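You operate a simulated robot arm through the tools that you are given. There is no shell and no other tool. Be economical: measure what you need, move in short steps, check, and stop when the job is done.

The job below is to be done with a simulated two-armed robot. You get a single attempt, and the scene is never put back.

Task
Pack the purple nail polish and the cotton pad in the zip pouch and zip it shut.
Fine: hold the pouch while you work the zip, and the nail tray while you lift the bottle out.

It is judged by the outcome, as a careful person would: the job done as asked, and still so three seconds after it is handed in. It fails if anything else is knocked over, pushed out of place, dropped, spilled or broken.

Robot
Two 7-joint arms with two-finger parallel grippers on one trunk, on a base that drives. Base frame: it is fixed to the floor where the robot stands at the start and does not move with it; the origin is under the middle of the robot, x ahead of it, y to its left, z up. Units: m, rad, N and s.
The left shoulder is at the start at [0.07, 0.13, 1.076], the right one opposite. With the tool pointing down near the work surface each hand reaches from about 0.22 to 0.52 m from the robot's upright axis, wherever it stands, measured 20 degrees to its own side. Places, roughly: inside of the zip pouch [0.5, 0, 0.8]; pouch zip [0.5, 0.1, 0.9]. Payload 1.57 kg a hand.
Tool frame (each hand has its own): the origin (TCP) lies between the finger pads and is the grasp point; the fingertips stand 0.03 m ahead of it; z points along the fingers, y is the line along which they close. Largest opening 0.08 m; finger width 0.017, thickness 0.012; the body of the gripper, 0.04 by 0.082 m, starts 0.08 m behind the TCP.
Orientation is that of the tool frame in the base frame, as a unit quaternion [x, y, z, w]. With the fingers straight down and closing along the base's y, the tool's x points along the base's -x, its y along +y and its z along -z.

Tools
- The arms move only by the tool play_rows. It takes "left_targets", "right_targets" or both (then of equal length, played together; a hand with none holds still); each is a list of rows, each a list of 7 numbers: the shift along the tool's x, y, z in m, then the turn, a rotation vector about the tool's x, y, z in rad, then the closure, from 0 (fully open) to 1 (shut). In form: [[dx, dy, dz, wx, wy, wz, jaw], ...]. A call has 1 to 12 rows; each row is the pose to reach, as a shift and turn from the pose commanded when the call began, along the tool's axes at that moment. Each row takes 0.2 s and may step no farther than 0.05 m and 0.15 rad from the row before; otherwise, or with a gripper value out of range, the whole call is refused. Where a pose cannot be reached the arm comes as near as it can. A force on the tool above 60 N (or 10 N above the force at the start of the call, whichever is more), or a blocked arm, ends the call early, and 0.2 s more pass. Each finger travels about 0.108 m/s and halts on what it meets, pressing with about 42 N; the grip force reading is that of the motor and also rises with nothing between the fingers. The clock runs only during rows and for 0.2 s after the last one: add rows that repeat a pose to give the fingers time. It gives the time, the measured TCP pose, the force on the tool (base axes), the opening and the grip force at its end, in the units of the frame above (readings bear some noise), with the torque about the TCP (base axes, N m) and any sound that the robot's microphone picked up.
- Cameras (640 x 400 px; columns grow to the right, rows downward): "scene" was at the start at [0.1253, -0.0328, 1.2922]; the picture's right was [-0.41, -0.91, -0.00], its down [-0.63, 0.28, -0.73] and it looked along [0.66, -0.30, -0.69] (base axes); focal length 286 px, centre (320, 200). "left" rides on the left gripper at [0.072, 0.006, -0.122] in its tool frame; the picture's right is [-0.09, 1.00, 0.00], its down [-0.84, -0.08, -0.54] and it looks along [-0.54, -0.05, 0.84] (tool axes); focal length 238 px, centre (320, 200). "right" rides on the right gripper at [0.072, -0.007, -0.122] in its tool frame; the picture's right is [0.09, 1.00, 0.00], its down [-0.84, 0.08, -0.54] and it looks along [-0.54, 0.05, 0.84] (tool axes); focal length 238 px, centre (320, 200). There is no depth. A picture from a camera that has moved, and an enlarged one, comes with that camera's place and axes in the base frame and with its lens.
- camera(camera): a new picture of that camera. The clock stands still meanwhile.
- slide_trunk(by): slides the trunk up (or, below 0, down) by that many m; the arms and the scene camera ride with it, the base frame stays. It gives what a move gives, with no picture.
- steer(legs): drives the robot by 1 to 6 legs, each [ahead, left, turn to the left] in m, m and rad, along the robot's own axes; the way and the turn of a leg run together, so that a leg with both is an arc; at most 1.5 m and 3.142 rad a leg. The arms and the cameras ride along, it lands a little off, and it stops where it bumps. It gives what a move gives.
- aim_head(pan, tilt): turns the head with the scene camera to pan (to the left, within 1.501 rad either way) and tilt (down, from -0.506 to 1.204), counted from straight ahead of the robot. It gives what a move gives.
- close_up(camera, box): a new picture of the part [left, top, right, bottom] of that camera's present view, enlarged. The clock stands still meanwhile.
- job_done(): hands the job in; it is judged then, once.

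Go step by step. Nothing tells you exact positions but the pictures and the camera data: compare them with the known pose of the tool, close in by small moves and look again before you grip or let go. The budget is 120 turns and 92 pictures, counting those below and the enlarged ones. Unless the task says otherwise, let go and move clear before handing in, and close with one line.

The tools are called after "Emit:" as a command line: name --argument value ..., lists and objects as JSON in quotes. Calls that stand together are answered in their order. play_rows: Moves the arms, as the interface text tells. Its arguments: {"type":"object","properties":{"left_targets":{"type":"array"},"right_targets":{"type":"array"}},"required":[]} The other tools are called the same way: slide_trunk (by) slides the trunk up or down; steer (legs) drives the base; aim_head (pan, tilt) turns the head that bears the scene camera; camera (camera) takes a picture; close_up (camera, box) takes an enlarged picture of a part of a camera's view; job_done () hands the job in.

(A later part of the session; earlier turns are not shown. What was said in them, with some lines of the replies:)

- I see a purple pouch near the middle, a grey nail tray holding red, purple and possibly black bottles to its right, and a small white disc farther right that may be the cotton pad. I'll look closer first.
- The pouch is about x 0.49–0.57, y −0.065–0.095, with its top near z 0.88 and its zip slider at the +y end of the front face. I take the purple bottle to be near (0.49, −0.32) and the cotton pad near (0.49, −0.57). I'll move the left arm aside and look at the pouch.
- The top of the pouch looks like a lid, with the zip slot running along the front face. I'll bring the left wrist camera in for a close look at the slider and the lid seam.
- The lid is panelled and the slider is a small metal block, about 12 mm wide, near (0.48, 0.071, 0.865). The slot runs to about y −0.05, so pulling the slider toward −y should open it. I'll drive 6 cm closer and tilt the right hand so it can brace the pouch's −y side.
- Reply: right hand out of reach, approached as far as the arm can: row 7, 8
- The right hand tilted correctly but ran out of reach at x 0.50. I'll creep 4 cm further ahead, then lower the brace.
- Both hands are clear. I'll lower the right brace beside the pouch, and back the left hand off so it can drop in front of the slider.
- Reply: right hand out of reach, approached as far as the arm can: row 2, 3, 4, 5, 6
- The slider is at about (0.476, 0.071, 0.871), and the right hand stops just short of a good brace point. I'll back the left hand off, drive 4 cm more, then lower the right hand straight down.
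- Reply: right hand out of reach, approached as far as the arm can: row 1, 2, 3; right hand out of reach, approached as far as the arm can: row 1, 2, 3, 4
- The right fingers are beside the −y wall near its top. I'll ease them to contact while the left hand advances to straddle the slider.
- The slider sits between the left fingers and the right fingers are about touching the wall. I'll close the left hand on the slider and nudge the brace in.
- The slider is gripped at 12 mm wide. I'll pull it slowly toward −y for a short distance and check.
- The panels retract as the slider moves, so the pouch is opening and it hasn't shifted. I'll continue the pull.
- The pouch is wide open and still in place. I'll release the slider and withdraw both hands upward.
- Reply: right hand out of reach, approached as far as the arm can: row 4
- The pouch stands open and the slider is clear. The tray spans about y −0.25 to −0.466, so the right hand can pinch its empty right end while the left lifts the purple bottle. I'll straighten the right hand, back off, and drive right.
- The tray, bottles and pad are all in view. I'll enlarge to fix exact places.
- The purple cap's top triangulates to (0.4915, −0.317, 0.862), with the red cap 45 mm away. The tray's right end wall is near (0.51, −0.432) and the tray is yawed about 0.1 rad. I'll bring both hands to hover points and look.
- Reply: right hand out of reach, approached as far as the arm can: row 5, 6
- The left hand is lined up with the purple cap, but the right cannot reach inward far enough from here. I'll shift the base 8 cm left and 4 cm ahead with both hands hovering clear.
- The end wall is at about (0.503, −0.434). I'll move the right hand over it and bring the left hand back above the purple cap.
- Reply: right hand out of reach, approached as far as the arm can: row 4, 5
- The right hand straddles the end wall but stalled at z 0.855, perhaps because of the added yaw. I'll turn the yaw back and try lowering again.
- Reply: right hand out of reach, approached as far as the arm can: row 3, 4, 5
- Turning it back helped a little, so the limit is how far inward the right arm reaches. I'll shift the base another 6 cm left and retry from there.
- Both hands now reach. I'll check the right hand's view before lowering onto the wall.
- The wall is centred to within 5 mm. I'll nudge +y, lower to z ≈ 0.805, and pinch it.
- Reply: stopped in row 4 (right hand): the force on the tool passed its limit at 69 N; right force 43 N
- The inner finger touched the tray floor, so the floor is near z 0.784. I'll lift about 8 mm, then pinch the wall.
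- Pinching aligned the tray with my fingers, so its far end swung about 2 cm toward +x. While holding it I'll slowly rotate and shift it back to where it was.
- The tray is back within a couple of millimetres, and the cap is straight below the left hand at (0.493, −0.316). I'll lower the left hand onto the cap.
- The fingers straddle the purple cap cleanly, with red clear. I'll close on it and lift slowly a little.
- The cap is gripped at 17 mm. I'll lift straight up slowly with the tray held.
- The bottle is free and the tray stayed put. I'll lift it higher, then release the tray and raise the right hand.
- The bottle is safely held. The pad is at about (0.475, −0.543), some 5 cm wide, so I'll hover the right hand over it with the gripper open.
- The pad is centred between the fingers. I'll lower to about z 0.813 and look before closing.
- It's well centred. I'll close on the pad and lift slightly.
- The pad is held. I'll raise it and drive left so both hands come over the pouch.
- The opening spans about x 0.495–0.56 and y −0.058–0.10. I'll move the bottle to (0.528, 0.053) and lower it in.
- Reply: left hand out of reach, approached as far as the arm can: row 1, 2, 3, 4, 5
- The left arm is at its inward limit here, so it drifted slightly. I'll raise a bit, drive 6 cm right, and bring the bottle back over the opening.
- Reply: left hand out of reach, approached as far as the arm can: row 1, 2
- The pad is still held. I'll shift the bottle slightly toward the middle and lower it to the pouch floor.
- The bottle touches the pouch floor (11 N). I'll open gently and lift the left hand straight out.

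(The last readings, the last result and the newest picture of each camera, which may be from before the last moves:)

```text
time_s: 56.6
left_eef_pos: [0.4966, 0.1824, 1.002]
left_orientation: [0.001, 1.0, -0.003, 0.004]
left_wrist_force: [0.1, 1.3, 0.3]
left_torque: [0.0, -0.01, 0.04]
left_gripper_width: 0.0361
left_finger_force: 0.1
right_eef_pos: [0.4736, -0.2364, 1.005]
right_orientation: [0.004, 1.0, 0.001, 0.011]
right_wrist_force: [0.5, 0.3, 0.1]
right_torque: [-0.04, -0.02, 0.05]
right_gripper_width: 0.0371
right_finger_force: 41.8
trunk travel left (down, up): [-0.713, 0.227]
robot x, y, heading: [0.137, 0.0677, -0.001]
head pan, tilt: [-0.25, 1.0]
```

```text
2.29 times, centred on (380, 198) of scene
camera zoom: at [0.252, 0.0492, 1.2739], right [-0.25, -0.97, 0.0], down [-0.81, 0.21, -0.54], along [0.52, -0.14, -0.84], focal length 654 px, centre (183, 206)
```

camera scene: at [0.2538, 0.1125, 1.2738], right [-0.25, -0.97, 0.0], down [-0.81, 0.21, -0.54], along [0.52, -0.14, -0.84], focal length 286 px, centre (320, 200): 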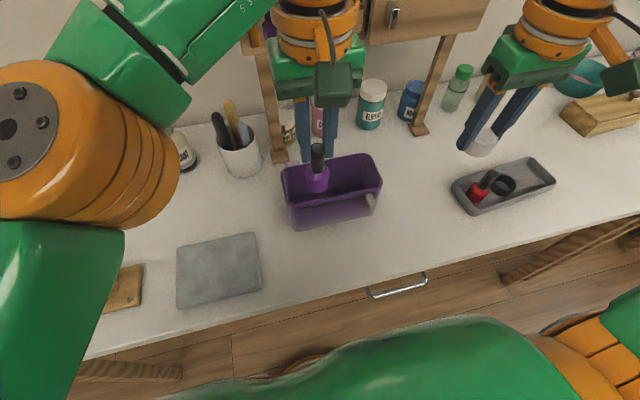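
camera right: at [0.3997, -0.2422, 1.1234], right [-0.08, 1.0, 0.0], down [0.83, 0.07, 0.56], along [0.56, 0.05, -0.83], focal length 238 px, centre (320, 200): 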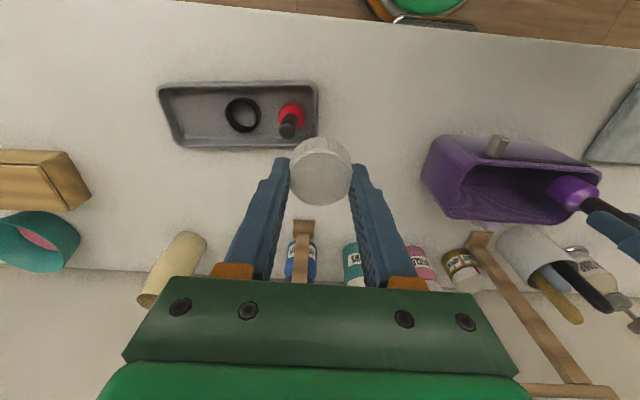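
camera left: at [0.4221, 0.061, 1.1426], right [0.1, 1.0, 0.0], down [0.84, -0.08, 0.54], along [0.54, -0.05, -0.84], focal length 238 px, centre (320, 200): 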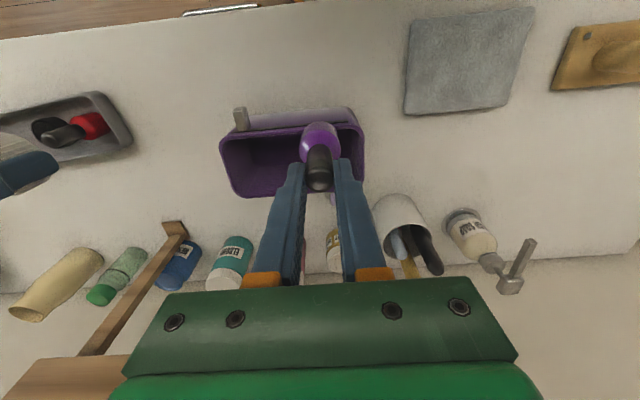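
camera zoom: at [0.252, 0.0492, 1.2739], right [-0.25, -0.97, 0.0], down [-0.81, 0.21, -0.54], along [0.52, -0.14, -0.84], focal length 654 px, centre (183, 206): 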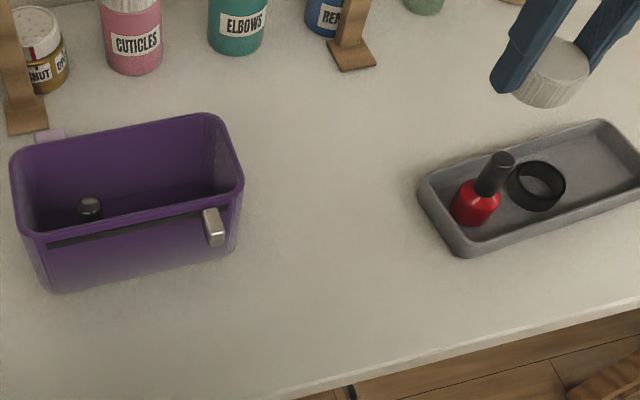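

The bottle stands inside the pouch. Now the pad: I'll drive 10 cm left so the right arm can reach, and move it over the opening at about (0.528, −0.01).

Emit:
steer --legs '[[0, 0.1, 0]]'

Emit:
play_rows --right_targets '[[-0.018, 0.04, 0.0, 0, 0, 0, 0.75], [-0.036, 0.08, 0.0, 0, 0, 0, 0.75], [-0.054, 0.124, 0.0, 0, 0, 0, 0.75], [-0.054, 0.124, 0.03, 0, 0, 0, 0.75], [-0.054, 0.124, 0.05, 0, 0, 0, 0.75], [-0.054, 0.124, 0.05, 0, 0, 0, 0.75]]'

Emit:
camera --camera "right"

```text
time_s: 57.8
left_eef_pos: [0.4978, 0.2762, 1.0026]
left_orientation: [0.002, 1.0, 0.0, 0.002]
left_wrist_force: [0.8, 0.0, 0.6]
left_torque: [-0.01, 0.02, 0.03]
left_gripper_width: 0.0359
left_finger_force: 0.0
right_eef_pos: [0.4741, -0.1397, 1.0043]
right_orientation: [0.004, 1.0, 0.002, 0.01]
right_wrist_force: [0.6, -0.2, -0.5]
right_torque: [0.01, -0.03, 0.04]
right_gripper_width: 0.0375
right_finger_force: 41.9
trunk travel left (down, up): [-0.713, 0.227]
robot x, y, heading: [0.1384, 0.1633, -0.001]
head pan, tilt: [-0.25, 1.0]
```

```text
time_s: 59.2
left_eef_pos: [0.4966, 0.278, 1.0014]
left_orientation: [0.001, 1.0, -0.002, 0.001]
left_wrist_force: [0.5, 1.0, 0.3]
left_torque: [0.0, -0.02, 0.03]
left_gripper_width: 0.0361
left_finger_force: 0.0
right_eef_pos: [0.5303, -0.0148, 0.9544]
right_orientation: [0.005, 1.0, 0.001, 0.011]
right_wrist_force: [0.3, 0.0, 1.0]
right_torque: [-0.02, 0.01, -0.03]
right_gripper_width: 0.0372
right_finger_force: 42.2
trunk travel left (down, up): [-0.713, 0.227]
robot x, y, heading: [0.135, 0.1648, -0.001]
head pan, tilt: [-0.25, 1.0]
```

```text
29 pictures are left
camera right: at [0.4566, -0.019, 1.074], right [-0.08, 1.0, 0.0], down [0.83, 0.07, 0.56], along [0.56, 0.05, -0.83], focal length 238 px, centre (320, 200)
```

right: 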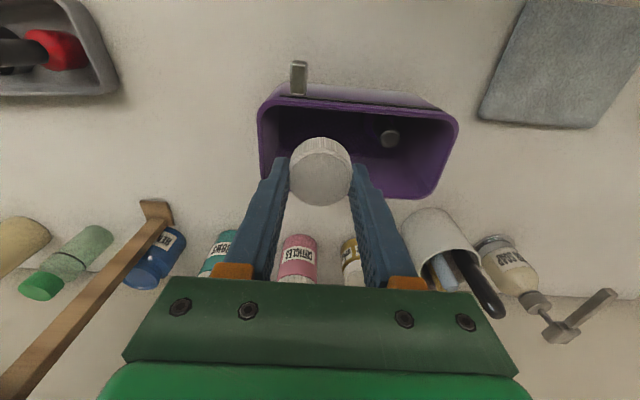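

The pad is above the opening with the bottle cap clear beside it. I'll shift slightly, lower it in, open a little, and withdraw.

Emit:
play_rows --right_targets '[[0.001, 0.006, 0.0, 0, 0, 0, 0.75], [0.001, 0.006, 0.03, 0, 0, 0, 0.75], [0.001, 0.006, 0.06, 0, 0, 0, 0.75], [0.001, 0.006, 0.08, 0, 0, 0, 0.75], [0.001, 0.006, 0.08, 0, 0, 0, 0.75]]'

Emit:
close_up --camera "right" --box '[200, 50, 480, 225]'

```text
time_s: 60.4
left_eef_pos: [0.4977, 0.2783, 1.0025]
left_orientation: [0.002, 1.0, -0.002, 0.001]
left_wrist_force: [0.0, 1.3, -1.0]
left_torque: [0.03, -0.01, 0.0]
left_gripper_width: 0.0358
left_finger_force: 0.0
right_eef_pos: [0.531, -0.0093, 0.8745]
right_orientation: [0.003, 1.0, 0.002, 0.01]
right_wrist_force: [0.1, 0.8, -0.1]
right_torque: [0.0, 0.0, 0.02]
right_gripper_width: 0.0373
right_finger_force: 42.3
trunk travel left (down, up): [-0.713, 0.227]
robot x, y, heading: [0.1354, 0.1614, -0.005]
head pan, tilt: [-0.25, 1.0]
```

```text
2.29 times, centred on (340, 138) of right
camera zoom: at [0.4568, -0.0129, 0.9945], right [-0.08, 1.0, 0.0], down [0.83, 0.07, 0.56], along [0.56, 0.05, -0.83], focal length 545 px, centre (274, 343)
```

zoom: 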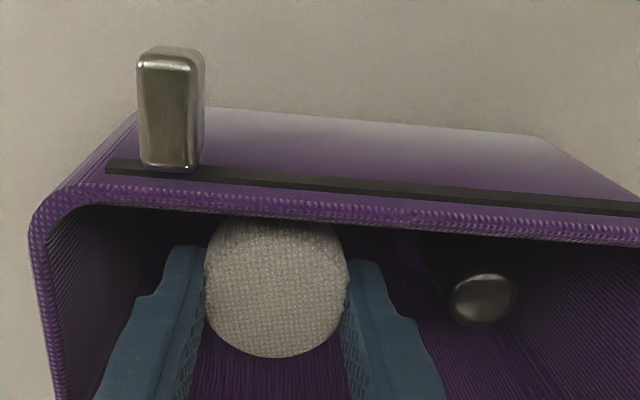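

Everything is inside the rim. I'll lower 2 cm more, release, and lift out.

Emit:
play_rows --right_targets '[[0, 0, 0.015, 0, 0, 0, 0.75], [0, 0, 0.025, 0, 0, 0, 0.75], [0, 0, 0.025, 0, 0, 0, 0.45], [0, 0, 0.025, 0, 0, 0, 0.37], [0, 0, 0.025, 0, 0, 0, 0.37], [0, 0, 0.0, 0, 0, 0, 0.37], [0, 0, -0.04, 0, 0, 0, 0.37], [0, 0, -0.08, 0, 0, 0, 0.37], [0.04, 0, -0.1, 0, 0, 0, 0.37], [0.08, 0, -0.11, 0, 0, 0, 0.37]]'

Emit:
close_up --camera "right" --box '[200, 100, 520, 300]'

Emit:
camera --camera "scene"

```text
time_s: 62.6
left_eef_pos: [0.4961, 0.2796, 1.0022]
left_orientation: [0.001, 1.0, -0.003, 0.002]
left_wrist_force: [0.2, -0.6, -0.3]
left_torque: [0.02, -0.03, -0.01]
left_gripper_width: 0.0359
left_finger_force: 0.0
right_eef_pos: [0.4464, -0.0081, 0.984]
right_orientation: [0.004, 1.0, 0.002, 0.01]
right_wrist_force: [0.2, -0.7, -0.2]
right_torque: [-0.01, -0.04, -0.01]
right_gripper_width: 0.0505
right_finger_force: 0.0
trunk travel left (down, up): [-0.713, 0.227]
robot x, y, heading: [0.1382, 0.1677, -0.003]
head pan, tilt: [-0.25, 1.0]
```

```text
2.00 times, centred on (360, 200) of right
camera zoom: at [0.3723, -0.013, 1.1044], right [-0.08, 1.0, 0.0], down [0.83, 0.07, 0.56], along [0.56, 0.05, -0.83], focal length 477 px, centre (240, 200)
```

zoom: 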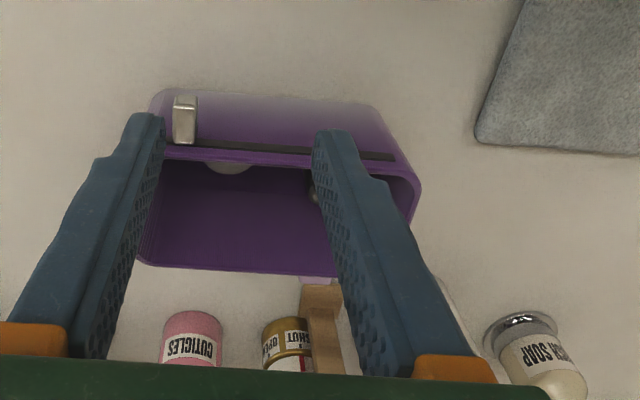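

```text
26 pictures are left
camera scene: at [0.2518, 0.1463, 1.274], right [-0.25, -0.97, 0.0], down [-0.81, 0.21, -0.54], along [0.52, -0.14, -0.84], focal length 286 px, centre (320, 200)
```

scene: 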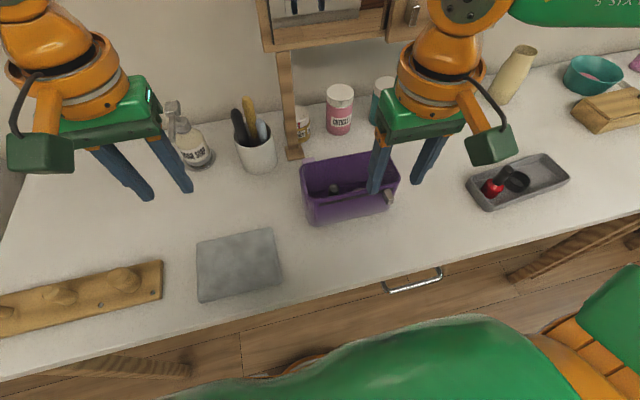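

Both items are inside the pouch. To zip it, the left hand will take the slider back toward +y, so I'll drive 16.5 cm right and move the right hand clear.

Emit:
play_rows --right_targets '[[0.0, -0.04, -0.02, 0, 0, 0, 0.5], [0, -0.08, -0.03, 0, 0, 0, 0.5]]' --left_targets '[[0.04, 0, 0, 0, 0, 0, 0.5], [0.08, 0, 0, 0, 0, 0, 0.5]]'

Emit:
steer --legs '[[0, -0.165, 0]]'

Emit:
play_rows --left_targets '[[0.0, -0.04, 0.02, 0, 0, 0, 0.4], [0, -0.08, 0.04, 0, 0, 0, 0.4], [0, -0.12, 0.06, 0, 0, 0, 0.4], [0, -0.145, 0.08, 0, 0, 0, 0.4], [0, -0.145, 0.08, 0, 0, 0, 0.4]]'

Emit:
camera --camera "left"

```text
time_s: 63.2
left_eef_pos: [0.4151, 0.2786, 1.0019]
left_orientation: [0.002, 1.0, -0.001, 0.003]
left_wrist_force: [-0.2, -0.4, 0.3]
left_torque: [-0.01, -0.05, 0.01]
left_gripper_width: 0.0395
left_finger_force: 0.1
right_eef_pos: [0.4454, -0.0887, 1.0139]
right_orientation: [0.004, 1.0, 0.002, 0.011]
right_wrist_force: [0.5, -0.5, -0.4]
right_torque: [0.01, -0.02, -0.01]
right_gripper_width: 0.0404
right_finger_force: 0.0
trunk travel left (down, up): [-0.713, 0.227]
robot x, y, heading: [0.1362, 0.164, 0.001]
head pan, tilt: [-0.25, 1.0]
```

```text
time_s: 64.6
left_eef_pos: [0.4177, 0.1156, 1.0016]
left_orientation: [0.001, 1.0, -0.002, 0.002]
left_wrist_force: [-0.4, 0.2, 0.0]
left_torque: [-0.02, -0.01, -0.03]
left_gripper_width: 0.0399
left_finger_force: 0.1
right_eef_pos: [0.447, -0.2498, 1.0138]
right_orientation: [0.004, 1.0, 0.0, 0.01]
right_wrist_force: [0.2, 0.5, -0.3]
right_torque: [0.01, -0.02, -0.02]
right_gripper_width: 0.04
right_finger_force: 0.1
trunk travel left (down, up): [-0.713, 0.227]
robot x, y, heading: [0.1339, -0.0039, -0.002]
head pan, tilt: [-0.25, 1.0]
```

```text
time_s: 65.8
left_eef_pos: [0.4177, -0.0316, 0.922]
left_orientation: [0.001, 1.0, -0.001, 0.001]
left_wrist_force: [0.1, -0.1, 0.7]
left_torque: [0.0, 0.0, 0.0]
left_gripper_width: 0.0479
left_finger_force: 0.1
right_eef_pos: [0.4474, -0.2507, 1.014]
right_orientation: [0.005, 1.0, 0.001, 0.01]
right_wrist_force: [-0.7, 0.3, -0.5]
right_torque: [-0.01, 0.02, -0.01]
right_gripper_width: 0.04
right_finger_force: 0.1
trunk travel left (down, up): [-0.713, 0.227]
robot x, y, heading: [0.1321, -0.0038, -0.006]
head pan, tilt: [-0.25, 1.0]
```

```text
25 pictures are left
camera left: at [0.3438, -0.0234, 1.0442], right [0.09, 1.0, 0.0], down [0.83, -0.08, 0.54], along [0.54, -0.05, -0.84], focal length 238 px, centre (320, 200)
```

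left: 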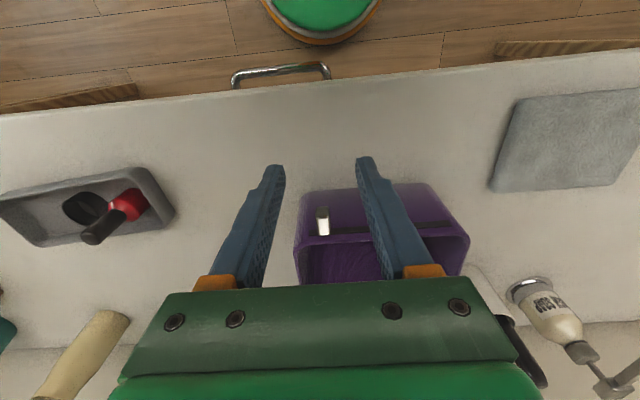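

The slider is at (0.479, −0.033). I'll lower in front of it, advance to straddle it, and check.

Emit:
play_rows --left_targets '[[0, -0.002, 0.03, 0, 0, 0, 0.4], [0, -0.002, 0.053, 0, 0, 0, 0.4], [-0.03, -0.002, 0.053, 0, 0, 0, 0.4], [-0.056, -0.002, 0.053, 0, 0, 0, 0.4], [-0.056, -0.002, 0.053, 0, 0, 0, 0.4]]'

Emit:
close_up --camera "left" --box '[200, 150, 440, 300]'

```text
time_s: 67.0
left_eef_pos: [0.472, -0.0329, 0.8689]
left_orientation: [0.002, 1.0, -0.001, 0.002]
left_wrist_force: [-0.3, 1.9, 0.4]
left_torque: [0.0, 0.01, 0.01]
left_gripper_width: 0.0481
left_finger_force: 0.1
right_eef_pos: [0.448, -0.2518, 1.0144]
right_orientation: [0.005, 1.0, 0.001, 0.01]
right_wrist_force: [-1.1, 0.3, -0.5]
right_torque: [0.0, 0.02, 0.04]
right_gripper_width: 0.0401
right_finger_force: 0.0
trunk travel left (down, up): [-0.713, 0.227]
robot x, y, heading: [0.1374, 0.0006, -0.005]
head pan, tilt: [-0.25, 1.0]
```

```text
2.67 times, centred on (320, 225) of left
camera zoom: at [0.3997, -0.0259, 0.9911], right [0.1, 1.0, 0.0], down [0.83, -0.08, 0.55], along [0.54, -0.05, -0.84], focal length 636 px, centre (320, 133)
```

zoom: 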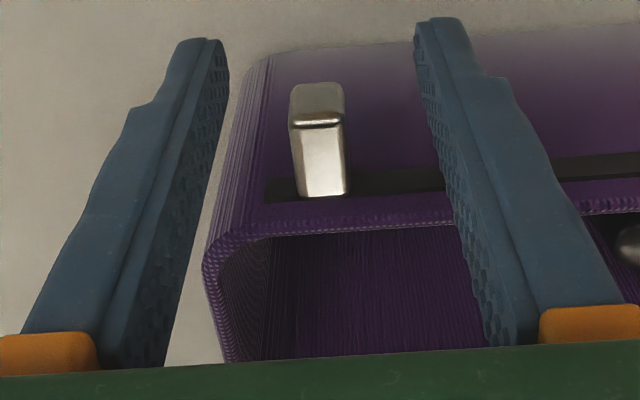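

It's centred. I'll grip the slider and move it 2.5 cm toward +y, watching for pouch movement.

Emit:
play_rows --left_targets '[[0, 0, 0, 0, 0, 0, 0.7], [0, 0, 0, 0, 0, 0, 0.9], [0, 0, 0, 0, 0, 0, 0.9], [0, 0.003, 0, 0, 0, 0, 0.9], [0, 0.008, 0, 0, 0, 0, 0.9], [0, 0.014, 0, 0, 0, 0, 0.9], [0, 0.02, 0, 0, 0, 0, 0.9], [0, 0.026, 0, 0, 0, 0, 0.9]]'

Emit:
close_up --camera "left" --box '[160, 120, 480, 320]'

Emit:
camera --camera "scene"

```text
time_s: 68.8
left_eef_pos: [0.474, -0.0074, 0.8698]
left_orientation: [0.002, 1.0, -0.002, 0.002]
left_wrist_force: [0.5, 0.7, 0.0]
left_torque: [-0.04, 0.07, -0.02]
left_gripper_width: 0.0121
left_finger_force: 29.7
right_eef_pos: [0.4474, -0.2514, 1.0138]
right_orientation: [0.004, 1.0, 0.002, 0.01]
right_wrist_force: [0.4, 0.0, -0.4]
right_torque: [0.03, -0.02, -0.01]
right_gripper_width: 0.04
right_finger_force: 0.1
trunk travel left (down, up): [-0.713, 0.227]
robot x, y, heading: [0.1356, -0.0014, -0.002]
head pan, tilt: [-0.25, 1.0]
```

```text
2.00 times, centred on (320, 220) of left
camera zoom: at [0.4006, 0.0006, 0.9918], right [0.09, 1.0, 0.0], down [0.84, -0.08, 0.54], along [0.54, -0.05, -0.84], focal length 477 px, centre (320, 160)
```

zoom: 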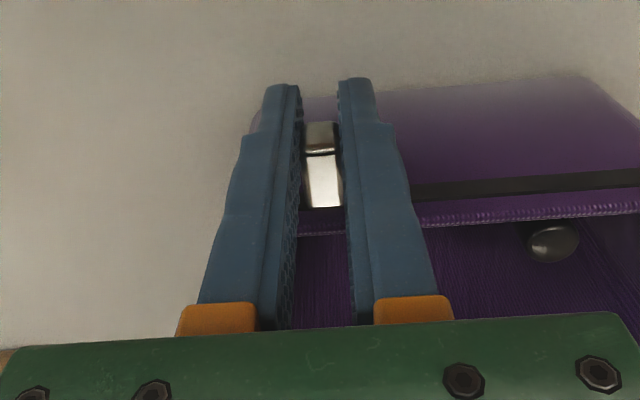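

```text
22 pictures are left
camera scene: at [0.2537, -0.0189, 1.2737], right [-0.25, -0.97, 0.0], down [-0.82, 0.21, -0.54], along [0.52, -0.13, -0.84], focal length 286 px, centre (320, 200)
```

scene: 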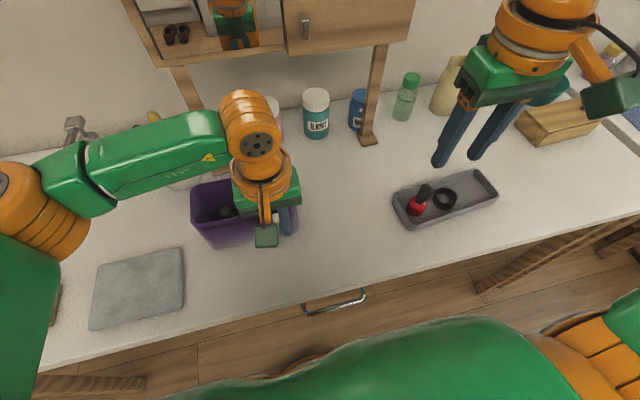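

The bottle cap and corner moved with the slider, so the unheld pouch is being dragged +y. I'll move the slider back to return it, let go, and then set a proper brace on the +y side.

Emit:
play_rows --left_targets '[[0, -0.006, 0, 0, 0, 0, 0.9], [0, -0.012, 0, 0, 0, 0, 0.9], [0, -0.018, 0, 0, 0, 0, 0.9], [0, -0.0245, 0, 0, 0, 0, 0.9], [0, -0.0245, 0, 0, 0, 0, 0.9], [0, -0.0245, 0, 0, 0, 0, 0.6], [0, -0.0245, 0, 0, 0, 0, 0.6], [0.03, -0.0245, 0, 0, 0, 0, 0.6], [0.06, -0.0245, 0, 0, 0, 0, 0.6], [0.06, -0.0245, -0.04, 0, 0, 0, 0.6]]'

Emit:
camera --camera "left"

```text
time_s: 71.0
left_eef_pos: [0.4125, -0.0323, 0.9107]
left_orientation: [0.001, 1.0, -0.001, 0.001]
left_wrist_force: [-0.1, 0.7, 0.4]
left_torque: [0.01, 0.01, 0.0]
left_gripper_width: 0.0319
left_finger_force: 0.0
right_eef_pos: [0.4475, -0.2519, 1.014]
right_orientation: [0.004, 1.0, 0.002, 0.01]
right_wrist_force: [0.2, 0.4, 0.5]
right_torque: [-0.04, 0.01, 0.02]
right_gripper_width: 0.0401
right_finger_force: 0.0
trunk travel left (down, up): [-0.713, 0.227]
robot x, y, heading: [0.1333, -0.0029, -0.003]
head pan, tilt: [-0.25, 1.0]
```

```text
21 pictures are left
camera left: at [0.3394, -0.0245, 1.0321], right [0.09, 1.0, 0.0], down [0.83, -0.08, 0.54], along [0.54, -0.05, -0.84], focal length 238 px, centre (320, 200)
```

left: 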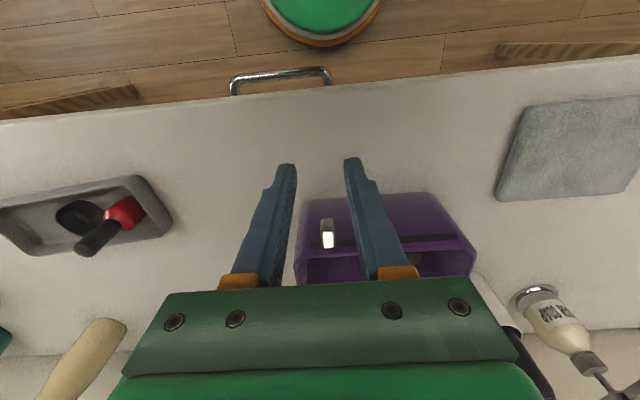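

The pouch and slider are back in place, with the +y wall near y 0.098. I'll tilt the left hand to brace that wall from outside and use tilted, closed right fingers to push the slider from its −y side. First I'll reposition both.

Emit:
steer --legs '[[0, 0.033, 0]]'

Emit:
play_rows --left_targets '[[0, 0.02, -0.03, 0.1, 0, 0, 0.8], [0, 0.05, -0.06, 0.22, 0, 0, 1], [0, 0.085, -0.075, 0.34, 0, 0, 1], [0, 0.12, -0.08, 0.46, 0, 0, 1], [0, 0.155, -0.08, 0.58, 0, 0, 1], [0, 0.18, -0.08, 0.7, 0, 0, 1], [0, 0.18, -0.08, 0.7, 0, 0, 1]]' --right_targets '[[0.005, 0.0, 0, -0.1, 0, 0, 0.8], [0.01, 0.01, 0, -0.22, 0, 0, 1], [0.015, 0.02, 0.01, -0.34, 0, 0, 1], [0.02, 0.03, 0.02, -0.46, 0, 0, 1], [0.025, 0.05, 0.03, -0.58, 0, 0, 1], [0.03, 0.07, 0.04, -0.7, 0, 0, 1], [0.03, 0.07, 0.04, -0.7, 0, 0, 1]]'

```text
time_s: 71.9
left_eef_pos: [0.4127, -0.0013, 0.9096]
left_orientation: [0.002, 1.0, 0.001, 0.001]
left_wrist_force: [0.5, -0.6, 0.4]
left_torque: [0.01, 0.04, 0.04]
left_gripper_width: 0.0319
left_finger_force: 0.0
right_eef_pos: [0.4473, -0.224, 1.0137]
right_orientation: [0.004, 1.0, 0.003, 0.01]
right_wrist_force: [0.5, -0.7, 0.4]
right_torque: [0.04, -0.01, 0.04]
right_gripper_width: 0.0401
right_finger_force: 0.0
trunk travel left (down, up): [-0.713, 0.227]
robot x, y, heading: [0.1398, 0.0293, -0.004]
head pan, tilt: [-0.25, 1.0]
```

```text
time_s: 73.5
left_eef_pos: [0.4138, 0.181, 0.9887]
left_orientation: [0.002, 0.939, -0.344, 0.001]
left_wrist_force: [0.8, 0.7, -0.4]
left_torque: [0.01, 0.02, 0.01]
left_gripper_width: 0.0001
left_finger_force: 21.2
right_eef_pos: [0.4203, -0.149, 0.9733]
right_orientation: [0.001, 0.938, 0.346, 0.012]
right_wrist_force: [-0.1, 0.5, 1.1]
right_torque: [0.02, 0.02, -0.01]
right_gripper_width: 0.0
right_finger_force: 21.2
trunk travel left (down, up): [-0.713, 0.227]
robot x, y, heading: [0.1335, 0.0309, -0.002]
head pan, tilt: [-0.25, 1.0]
```

Both hands are tilted as planned. I'll move the left to just off the +y wall and the right in front of the pouch, short of the slider.

Emit:
play_rows --left_targets '[[-0.03, 0.0, 0.0, 0, 0, 0, 1], [-0.06, 0.0, 0.01, 0, 0, 0, 1], [-0.094, 0.01, 0.03, 0, 0, 0, 1], [-0.094, 0.02, 0.06, 0, 0, 0, 1], [-0.094, 0.035, 0.09, 0, 0, 0, 1], [-0.094, 0.0478, 0.1127, 0, 0, 0, 1], [-0.094, 0.0478, 0.1127, 0, 0, 0, 1]]' --right_targets '[[0, -0.002, 0.02, 0, 0, 0, 1], [0, -0.004, 0.045, 0, 0, 0, 1], [0, -0.007, 0.07, 0, 0, 0, 1], [0, -0.01, 0.095, 0, 0, 0, 1], [0, -0.0128, 0.1146, 0, 0, 0, 1], [-0.03, -0.0128, 0.1146, 0, 0, 0, 1], [-0.03, -0.0128, 0.1146, 0, 0, 0, 1]]'

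Emit:
camera --camera "left"

Emit:
camera --camera "right"

```text
time_s: 75.1
left_eef_pos: [0.5057, 0.1442, 0.8718]
left_orientation: [0.002, 0.939, -0.345, 0.002]
left_wrist_force: [-0.5, 0.2, 0.1]
left_torque: [-0.02, 0.0, 0.02]
left_gripper_width: 0.0
left_finger_force: 21.3
right_eef_pos: [0.4499, -0.0854, 0.8784]
right_orientation: [0.0, 0.939, 0.344, 0.013]
right_wrist_force: [-0.3, 0.5, 0.4]
right_torque: [0.0, -0.01, 0.02]
right_gripper_width: 0.0
right_finger_force: 21.5
trunk travel left (down, up): [-0.713, 0.227]
robot x, y, heading: [0.1338, 0.0269, -0.006]
head pan, tilt: [-0.25, 1.0]
```

```text
20 pictures are left
camera left: at [0.4336, 0.229, 0.9609], right [0.1, 0.76, -0.64], down [0.84, 0.29, 0.47], along [0.54, -0.58, -0.61], focal length 238 px, centre (320, 200)
```

left: 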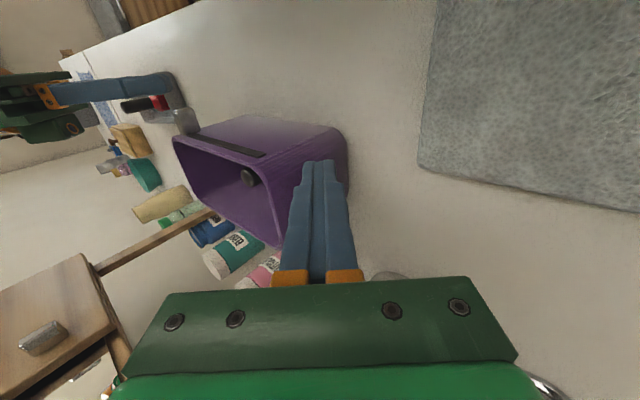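

```text
19 pictures are left
camera right: at [0.3761, -0.167, 0.965], right [-0.1, 0.76, 0.64], down [0.82, -0.3, 0.48], along [0.56, 0.58, -0.6], focal length 238 px, centre (320, 200)
```

right: 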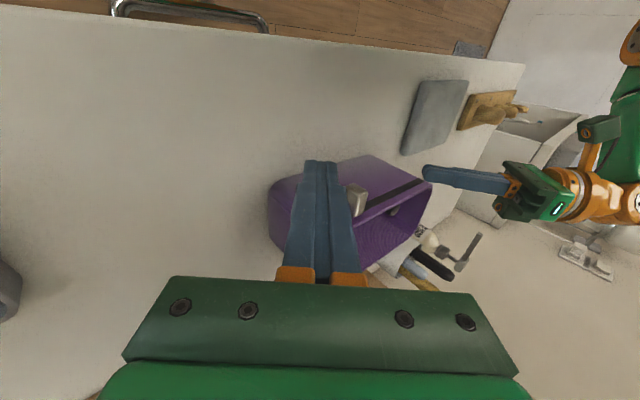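

Both views look as expected. I'll bring the left fingers to the wall and the right fingers forward beside the slider.

Emit:
play_rows --left_targets '[[0, -0.003, 0.0025, 0, 0, 0, 1], [0, -0.006, 0.005, 0, 0, 0, 1], [0, -0.009, 0.0075, 0, 0, 0, 1], [0, -0.011, 0.0092, 0, 0, 0, 1], [0, -0.011, 0.0092, 0, 0, 0, 1]]' --right_targets '[[-0.008, 0, 0.0, 0, 0, 0, 1], [-0.016, 0, 0, 0, 0, 0, 1], [-0.023, 0.0, 0, 0, 0, 0, 1], [-0.023, 0.006, 0.005, 0, 0, 0, 1], [-0.023, 0.008, 0.007, 0, 0, 0, 1]]'

Emit:
close_up --camera "left" --box '[100, 60, 420, 260]'

Emit:
close_up --camera "right" --box '[220, 100, 460, 250]'

```text
time_s: 76.3
left_eef_pos: [0.507, 0.1302, 0.8727]
left_orientation: [0.002, 0.939, -0.345, 0.0]
left_wrist_force: [0.7, -0.3, 0.3]
left_torque: [0.01, 0.05, -0.01]
left_gripper_width: 0.0
left_finger_force: 21.3
right_eef_pos: [0.4742, -0.0751, 0.879]
right_orientation: [0.001, 0.939, 0.345, 0.012]
right_wrist_force: [-0.7, 0.3, 0.1]
right_torque: [0.01, 0.0, 0.0]
right_gripper_width: 0.0
right_finger_force: 21.6
trunk travel left (down, up): [-0.713, 0.227]
robot x, y, heading: [0.1329, 0.0318, -0.008]
head pan, tilt: [-0.25, 1.0]
```

```text
2.00 times, centred on (260, 160) of left
camera zoom: at [0.4347, 0.2145, 0.9614], right [0.1, 0.76, -0.64], down [0.84, 0.29, 0.47], along [0.54, -0.58, -0.61], focal length 477 px, centre (440, 280)
```

zoom: 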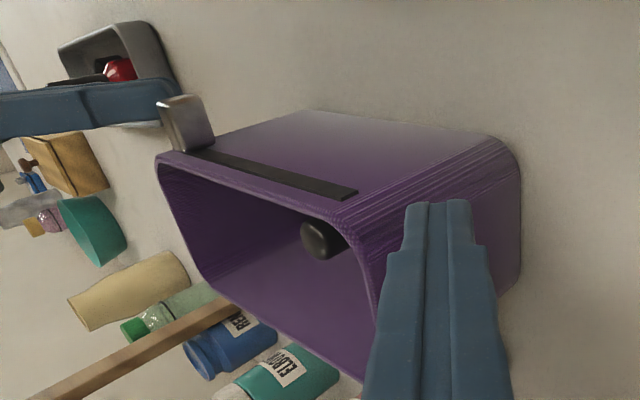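

```text
2.67 times, centred on (340, 175) of right
camera zoom: at [0.4, -0.1566, 0.9652], right [-0.1, 0.76, 0.64], down [0.82, -0.3, 0.48], along [0.56, 0.58, -0.6], focal length 636 px, centre (267, 267)
```

zoom: 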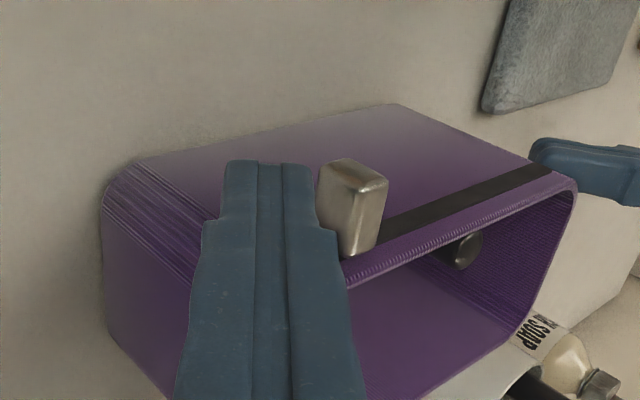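

The right fingers are beside the slider and the left is at the wall. I'll snug the brace and push the slider +y about 3.5 cm, then check.

Emit:
play_rows --left_targets '[[0, -0.001, 0.001, 0, 0, 0, 1], [0, -0.002, 0.0015, 0, 0, 0, 1], [0, -0.002, 0.0015, 0, 0, 0, 1], [0, -0.002, 0.0015, 0, 0, 0, 1], [0, -0.002, 0.0015, 0, 0, 0, 1], [0, -0.002, 0.0015, 0, 0, 0, 1], [0, -0.002, 0.0015, 0, 0, 0, 1]]' --right_targets '[[0, 0, 0, 0, 0, 0, 1], [0, 0.0038, 0.0032, 0, 0, 0, 1], [0, 0.0084, 0.0071, 0, 0, 0, 1], [0, 0.013, 0.011, 0, 0, 0, 1], [0, 0.0176, 0.0148, 0, 0, 0, 1], [0, 0.0222, 0.0187, 0, 0, 0, 1], [0, 0.0268, 0.0225, 0, 0, 0, 1]]'

Emit:
close_up --camera "left" --box '[100, 60, 420, 260]'

```text
time_s: 77.9
left_eef_pos: [0.5078, 0.1262, 0.8729]
left_orientation: [0.002, 0.939, -0.345, 0.002]
left_wrist_force: [-0.9, -0.5, 0.4]
left_torque: [0.01, 0.01, -0.02]
left_gripper_width: 0.0
left_finger_force: 21.2
right_eef_pos: [0.4745, -0.0401, 0.8795]
right_orientation: [0.001, 0.939, 0.344, 0.011]
right_wrist_force: [-0.1, -0.2, 0.0]
right_torque: [-0.04, -0.01, -0.01]
right_gripper_width: 0.0001
right_finger_force: 21.1
trunk travel left (down, up): [-0.713, 0.227]
robot x, y, heading: [0.138, 0.0259, -0.002]
head pan, tilt: [-0.25, 1.0]
```

```text
2.00 times, centred on (260, 160) of left
camera zoom: at [0.4348, 0.2123, 0.9616], right [0.1, 0.76, -0.64], down [0.84, 0.29, 0.47], along [0.54, -0.58, -0.61], focal length 477 px, centre (440, 280)
```

zoom: 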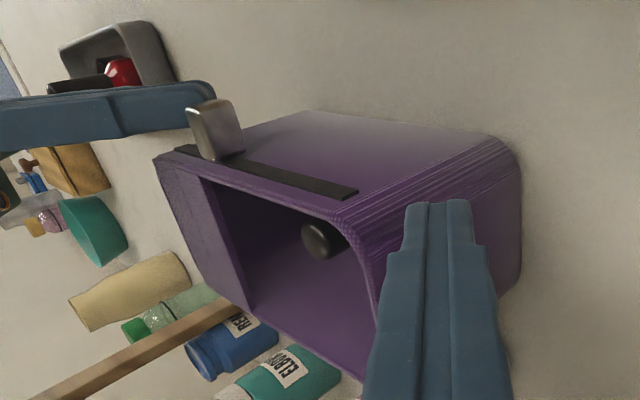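

The slider moves and the cover is deploying with the pouch held still. I'll continue another 5 cm.

Emit:
play_rows --right_targets '[[0, 0.0046, 0.0039, 0, 0, 0, 1], [0, 0.0092, 0.0077, 0, 0, 0, 1], [0, 0.0138, 0.0116, 0, 0, 0, 1], [0, 0.0184, 0.0155, 0, 0, 0, 1], [0, 0.023, 0.0193, 0, 0, 0, 1], [0, 0.0275, 0.0232, 0, 0, 0, 1], [0, 0.0321, 0.027, 0, 0, 0, 1], [0, 0.0367, 0.0309, 0, 0, 0, 1], [0, 0.039, 0.0328, 0, 0, 0, 1]]'

Emit:
close_up --camera "left" --box '[100, 60, 420, 260]'

```text
time_s: 79.9
left_eef_pos: [0.5073, 0.128, 0.8725]
left_orientation: [0.002, 0.939, -0.344, 0.002]
left_wrist_force: [-0.2, -0.1, -0.1]
left_torque: [-0.01, -0.02, 0.01]
left_gripper_width: 0.0
left_finger_force: 20.7
right_eef_pos: [0.4752, 0.0117, 0.8792]
right_orientation: [0.001, 0.939, 0.345, 0.012]
right_wrist_force: [-0.1, -0.6, 0.4]
right_torque: [0.01, -0.03, -0.03]
right_gripper_width: 0.0001
right_finger_force: 20.9
trunk travel left (down, up): [-0.713, 0.227]
robot x, y, heading: [0.1363, 0.0298, -0.0]
head pan, tilt: [-0.25, 1.0]
```

```text
2.00 times, centred on (260, 160) of left
camera zoom: at [0.4348, 0.2123, 0.9616], right [0.1, 0.76, -0.64], down [0.84, 0.29, 0.47], along [0.54, -0.58, -0.61], focal length 477 px, centre (440, 280)
```

zoom: 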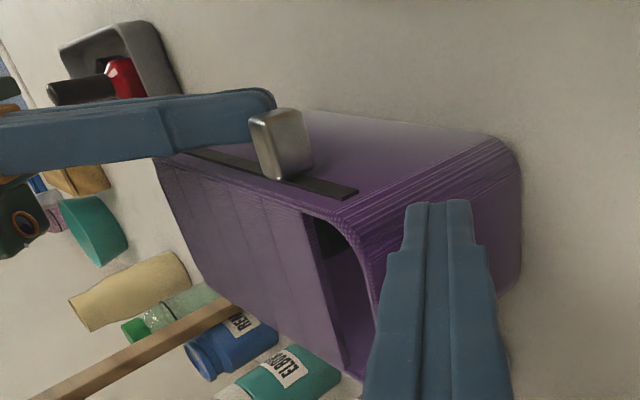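

One panel is left to close. I'll push the last ~2.6 cm gently.

Emit:
play_rows --right_targets '[[0, 0.0046, 0.0039, 0, 0, 0, 1], [0, 0.0092, 0.0077, 0, 0, 0, 1], [0, 0.0138, 0.0116, 0, 0, 0, 1], [0, 0.0176, 0.0148, 0, 0, 0, 1], [0, 0.0199, 0.0167, 0, 0, 0, 1], [0, 0.0199, 0.0167, 0, 0, 0, 1]]'

Emit:
close_up --camera "left" --box '[100, 60, 420, 260]'

```text
time_s: 81.3
left_eef_pos: [0.5083, 0.127, 0.8722]
left_orientation: [0.002, 0.939, -0.344, 0.001]
left_wrist_force: [0.6, 0.9, 0.6]
left_torque: [0.03, 0.01, 0.04]
left_gripper_width: 0.0
left_finger_force: 20.9
right_eef_pos: [0.4736, 0.0342, 0.8812]
right_orientation: [0.002, 0.939, 0.344, 0.01]
right_wrist_force: [-0.6, -0.2, 0.7]
right_torque: [0.0, -0.05, 0.03]
right_gripper_width: 0.0001
right_finger_force: 21.1
right hand out of reach, approached as far as the arm can: row 5, 6
trunk travel left (down, up): [-0.713, 0.227]
robot x, y, heading: [0.1353, 0.0312, -0.002]
head pan, tilt: [-0.25, 1.0]
```

```text
2.00 times, centred on (260, 160) of left
camera zoom: at [0.4348, 0.2124, 0.9616], right [0.1, 0.76, -0.64], down [0.84, 0.29, 0.47], along [0.54, -0.58, -0.61], focal length 477 px, centre (440, 280)
```

zoom: 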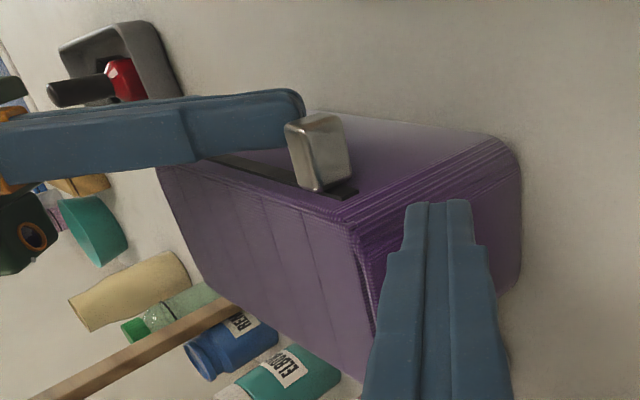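

It's nearly shut: the slider is at about y 0.069 against 0.0715 at the start, and the right arm is at its limit. I'll back the right off, shift the base 3 cm left, re-brace, and finish the push.

Emit:
play_rows --right_targets '[[0, -0.0153, -0.0129, 0, 0, 0, 1], [0, -0.0306, -0.0258, 0, 0, 0, 1], [0, -0.0306, -0.0258, 0, 0, 0, 1]]'

Emit:
steer --legs '[[0, 0.03, 0]]'

Emit:
play_rows --left_targets '[[0, -0.008, 0.0067, 0, 0, 0, 1], [0, -0.015, 0.0126, 0, 0, 0, 1], [0, -0.019, 0.016, 0, 0, 0, 1], [0, -0.0215, 0.018, 0, 0, 0, 1], [0, -0.0215, 0.018, 0, 0, 0, 1]]'

Emit:
close_up --camera "left" --box '[100, 60, 420, 260]'

```text
time_s: 82.1
left_eef_pos: [0.5067, 0.1273, 0.8727]
left_orientation: [0.002, 0.939, -0.345, 0.001]
left_wrist_force: [0.6, -0.2, 1.3]
left_torque: [0.02, -0.05, -0.01]
left_gripper_width: 0.0001
left_finger_force: 21.4
right_eef_pos: [0.4733, -0.0055, 0.8806]
right_orientation: [0.0, 0.939, 0.344, 0.011]
right_wrist_force: [-0.2, 0.2, -0.5]
right_torque: [0.03, -0.05, -0.05]
right_gripper_width: 0.0
right_finger_force: 22.1
trunk travel left (down, up): [-0.713, 0.227]
robot x, y, heading: [0.1395, 0.0344, -0.004]
head pan, tilt: [-0.25, 1.0]
```

```text
time_s: 82.9
left_eef_pos: [0.5075, 0.1545, 0.8725]
left_orientation: [0.002, 0.939, -0.343, 0.002]
left_wrist_force: [-0.1, -0.1, 0.1]
left_torque: [0.03, 0.01, -0.02]
left_gripper_width: 0.0002
left_finger_force: 21.2
right_eef_pos: [0.4722, 0.0216, 0.8817]
right_orientation: [0.001, 0.938, 0.346, 0.011]
right_wrist_force: [-0.7, -0.3, 0.4]
right_torque: [0.05, 0.05, -0.03]
right_gripper_width: 0.0
right_finger_force: 21.3
trunk travel left (down, up): [-0.713, 0.227]
robot x, y, heading: [0.1395, 0.0589, -0.004]
head pan, tilt: [-0.25, 1.0]
```

```text
time_s: 84.1
left_eef_pos: [0.5067, 0.1289, 0.8722]
left_orientation: [0.001, 0.939, -0.345, 0.001]
left_wrist_force: [-0.5, -0.5, -0.5]
left_torque: [-0.01, 0.0, -0.01]
left_gripper_width: 0.0001
left_finger_force: 21.3
right_eef_pos: [0.473, 0.0245, 0.881]
right_orientation: [0.0, 0.939, 0.345, 0.012]
right_wrist_force: [-0.3, -1.1, -0.5]
right_torque: [-0.02, 0.0, 0.01]
right_gripper_width: 0.0001
right_finger_force: 20.9
trunk travel left (down, up): [-0.713, 0.227]
robot x, y, heading: [0.1327, 0.0619, -0.004]
head pan, tilt: [-0.25, 1.0]
```

```text
2.00 times, centred on (260, 160) of left
camera zoom: at [0.4348, 0.2138, 0.9617], right [0.1, 0.76, -0.64], down [0.84, 0.29, 0.47], along [0.54, -0.58, -0.61], focal length 477 px, centre (440, 280)
```

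zoom: 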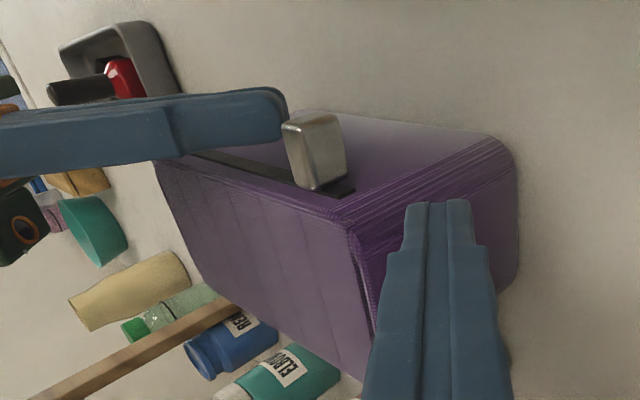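

The brace is back within about 1.5 mm. I'll snug it and push the slider its last few millimetres.

Emit:
play_rows --left_targets '[[0, -0.0015, 0.0013, 0, 0, 0, 1], [0, -0.0015, 0.0013, 0, 0, 0, 1], [0, -0.0015, 0.0013, 0, 0, 0, 1], [0, -0.0015, 0.0013, 0, 0, 0, 1], [0, -0.0015, 0.0013, 0, 0, 0, 1], [0, -0.0015, 0.0013, 0, 0, 0, 1]]' --right_targets '[[0, 0.004, 0.0033, 0, 0, 0, 1], [0, 0.0077, 0.0064, 0, 0, 0, 1], [0, 0.0099, 0.0084, 0, 0, 0, 1], [0, 0.0115, 0.0097, 0, 0, 0, 1], [0, 0.0134, 0.0113, 0, 0, 0, 1], [0, 0.0134, 0.0113, 0, 0, 0, 1]]'

Emit:
close_up --camera "left" --box '[100, 60, 420, 260]'

```text
time_s: 85.5
left_eef_pos: [0.5079, 0.1279, 0.8731]
left_orientation: [0.0, 0.939, -0.345, 0.001]
left_wrist_force: [5.8, 12.1, 2.3]
left_torque: [0.12, -0.12, 0.04]
left_gripper_width: 0.0001
left_finger_force: 21.6
right_eef_pos: [0.4734, 0.0428, 0.8804]
right_orientation: [0.001, 0.939, 0.344, 0.01]
right_wrist_force: [-5.8, -11.5, -1.0]
right_torque: [-0.19, 0.07, 0.09]
right_gripper_width: 0.0003
right_finger_force: 21.5
trunk travel left (down, up): [-0.713, 0.227]
robot x, y, heading: [0.1333, 0.0633, 0.001]
head pan, tilt: [-0.25, 1.0]
```

```text
2.00 times, centred on (260, 160) of left
camera zoom: at [0.4349, 0.2126, 0.9616], right [0.1, 0.76, -0.64], down [0.84, 0.29, 0.47], along [0.54, -0.58, -0.61], focal length 477 px, centre (440, 280)
```

zoom: 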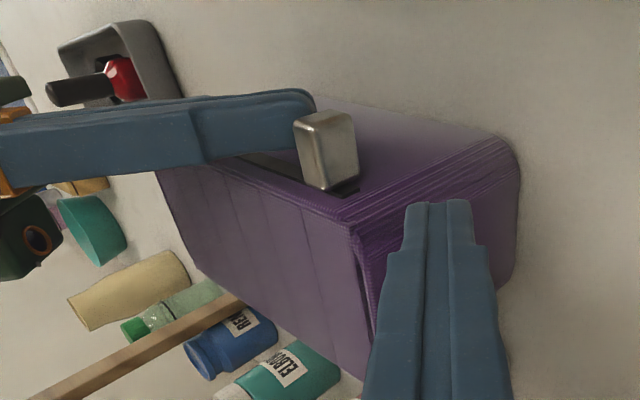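

The forces balance at 12 N through the brace, so the slider has hit its end stop and the zip is shut. I'll back both hands away and raise them clear.

Emit:
play_rows --right_targets '[[0, -0.004, -0.0033, 0, 0, 0, 1], [0, -0.0153, -0.0129, 0, 0, 0, 1], [0.03, -0.0306, -0.0258, 0, 0, 0, 1], [0.06, -0.04, -0.035, 0, 0, 0, 1], [0.06, -0.04, -0.075, 0, 0, 0, 1], [0.06, -0.03, -0.12, 0, 0, 0, 1]]' --left_targets '[[0, 0.004, -0.0033, 0, 0, 0, 1], [0, 0.0153, -0.0129, 0, 0, 0, 1], [0, 0.0306, -0.0258, 0, 0, 0, 1], [0.02, 0.0306, -0.06, 0, 0, 0, 1], [0.05, 0.02, -0.09, 0, 0, 0, 1], [0.08, 0.01, -0.12, 0, 0, 0, 1]]'

Emit:
aim_head --pan -0.2 --tilt 0.95

Emit:
camera --camera "scene"

```text
time_s: 86.9
left_eef_pos: [0.4248, 0.2133, 0.958]
left_orientation: [0.004, 0.939, -0.344, 0.003]
left_wrist_force: [-0.6, -0.5, 0.2]
left_torque: [0.0, -0.03, 0.02]
left_gripper_width: 0.0
left_finger_force: 20.8
right_eef_pos: [0.4099, -0.0578, 0.9532]
right_orientation: [0.0, 0.939, 0.344, 0.013]
right_wrist_force: [-0.5, 0.2, 0.0]
right_torque: [-0.02, -0.02, 0.0]
right_gripper_width: 0.0002
right_finger_force: 21.6
trunk travel left (down, up): [-0.713, 0.227]
robot x, y, heading: [0.1377, 0.0622, -0.006]
head pan, tilt: [-0.25, 1.0]
```

```text
time_s: 87.5
left_eef_pos: [0.4272, 0.213, 0.9576]
left_orientation: [0.002, 0.939, -0.345, 0.002]
left_wrist_force: [0.6, -0.5, 0.5]
left_torque: [0.01, -0.02, 0.02]
left_gripper_width: 0.0
left_finger_force: 21.2
right_eef_pos: [0.4114, -0.0571, 0.9532]
right_orientation: [0.0, 0.939, 0.344, 0.012]
right_wrist_force: [-0.9, 0.1, -0.8]
right_torque: [0.02, 0.02, 0.02]
right_gripper_width: 0.0002
right_finger_force: 21.1
trunk travel left (down, up): [-0.713, 0.227]
robot x, y, heading: [0.1348, 0.0605, -0.001]
head pan, tilt: [-0.201, 0.949]
```

```text
11 pictures are left
camera scene: at [0.2569, 0.0462, 1.2774], right [-0.2, -0.98, 0.0], down [-0.8, 0.17, -0.58], along [0.57, -0.12, -0.81], focal length 286 px, centre (320, 200)
```

scene: 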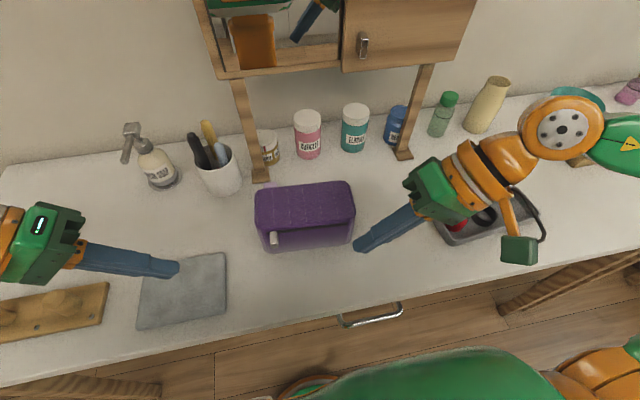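

The pouch looks closed and nothing around it is disturbed. One last close look before handing in.

Emit:
close_up --camera "scene" --box '[230, 165, 390, 265]'

Emit:
close_up --camera "scene" --box '[400, 150, 560, 250]'

```text
4.00 times, centred on (310, 215) of scene
camera zoom: at [0.2569, 0.0462, 1.2774], right [-0.2, -0.98, 0.0], down [-0.8, 0.17, -0.58], along [0.57, -0.12, -0.81], focal length 1145 px, centre (360, 140)
```

zoom: 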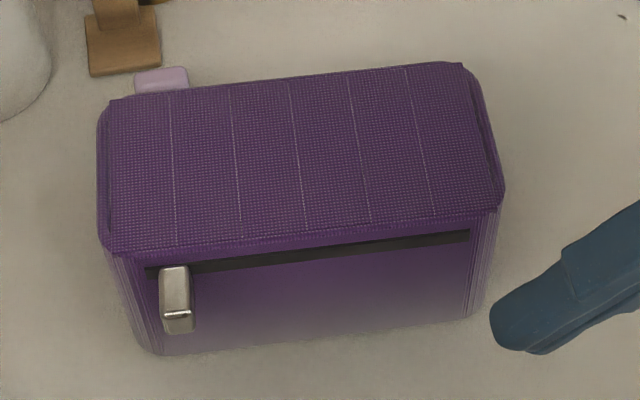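

```text
4.00 times, centred on (480, 200) of scene
camera zoom: at [0.2569, 0.0462, 1.2774], right [-0.2, -0.98, 0.0], down [-0.8, 0.17, -0.58], along [0.57, -0.12, -0.81], focal length 1145 px, centre (-320, 200)
```

zoom: 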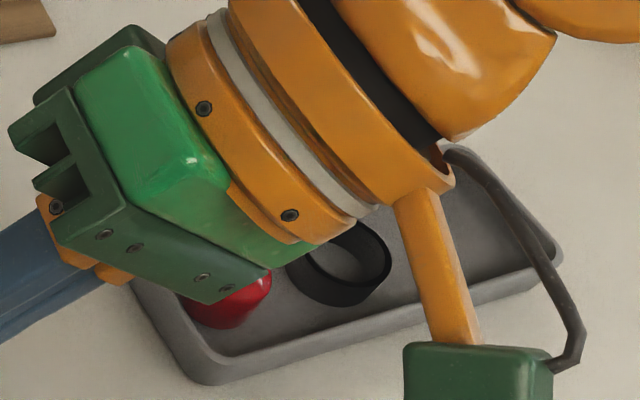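

The lid is fully covered, the slider is back at its end stop, and the red bottle and tray are in place. Both hands are clear, so I'm handing in.

Emit:
job_done

```text
The job is handed in.
```

The purple nail polish and the cotton pad are in the pouch and it is zipped shut. The nail tray swung about 2 cm while I gripped it, and I set it back to within a couple of millimetres.
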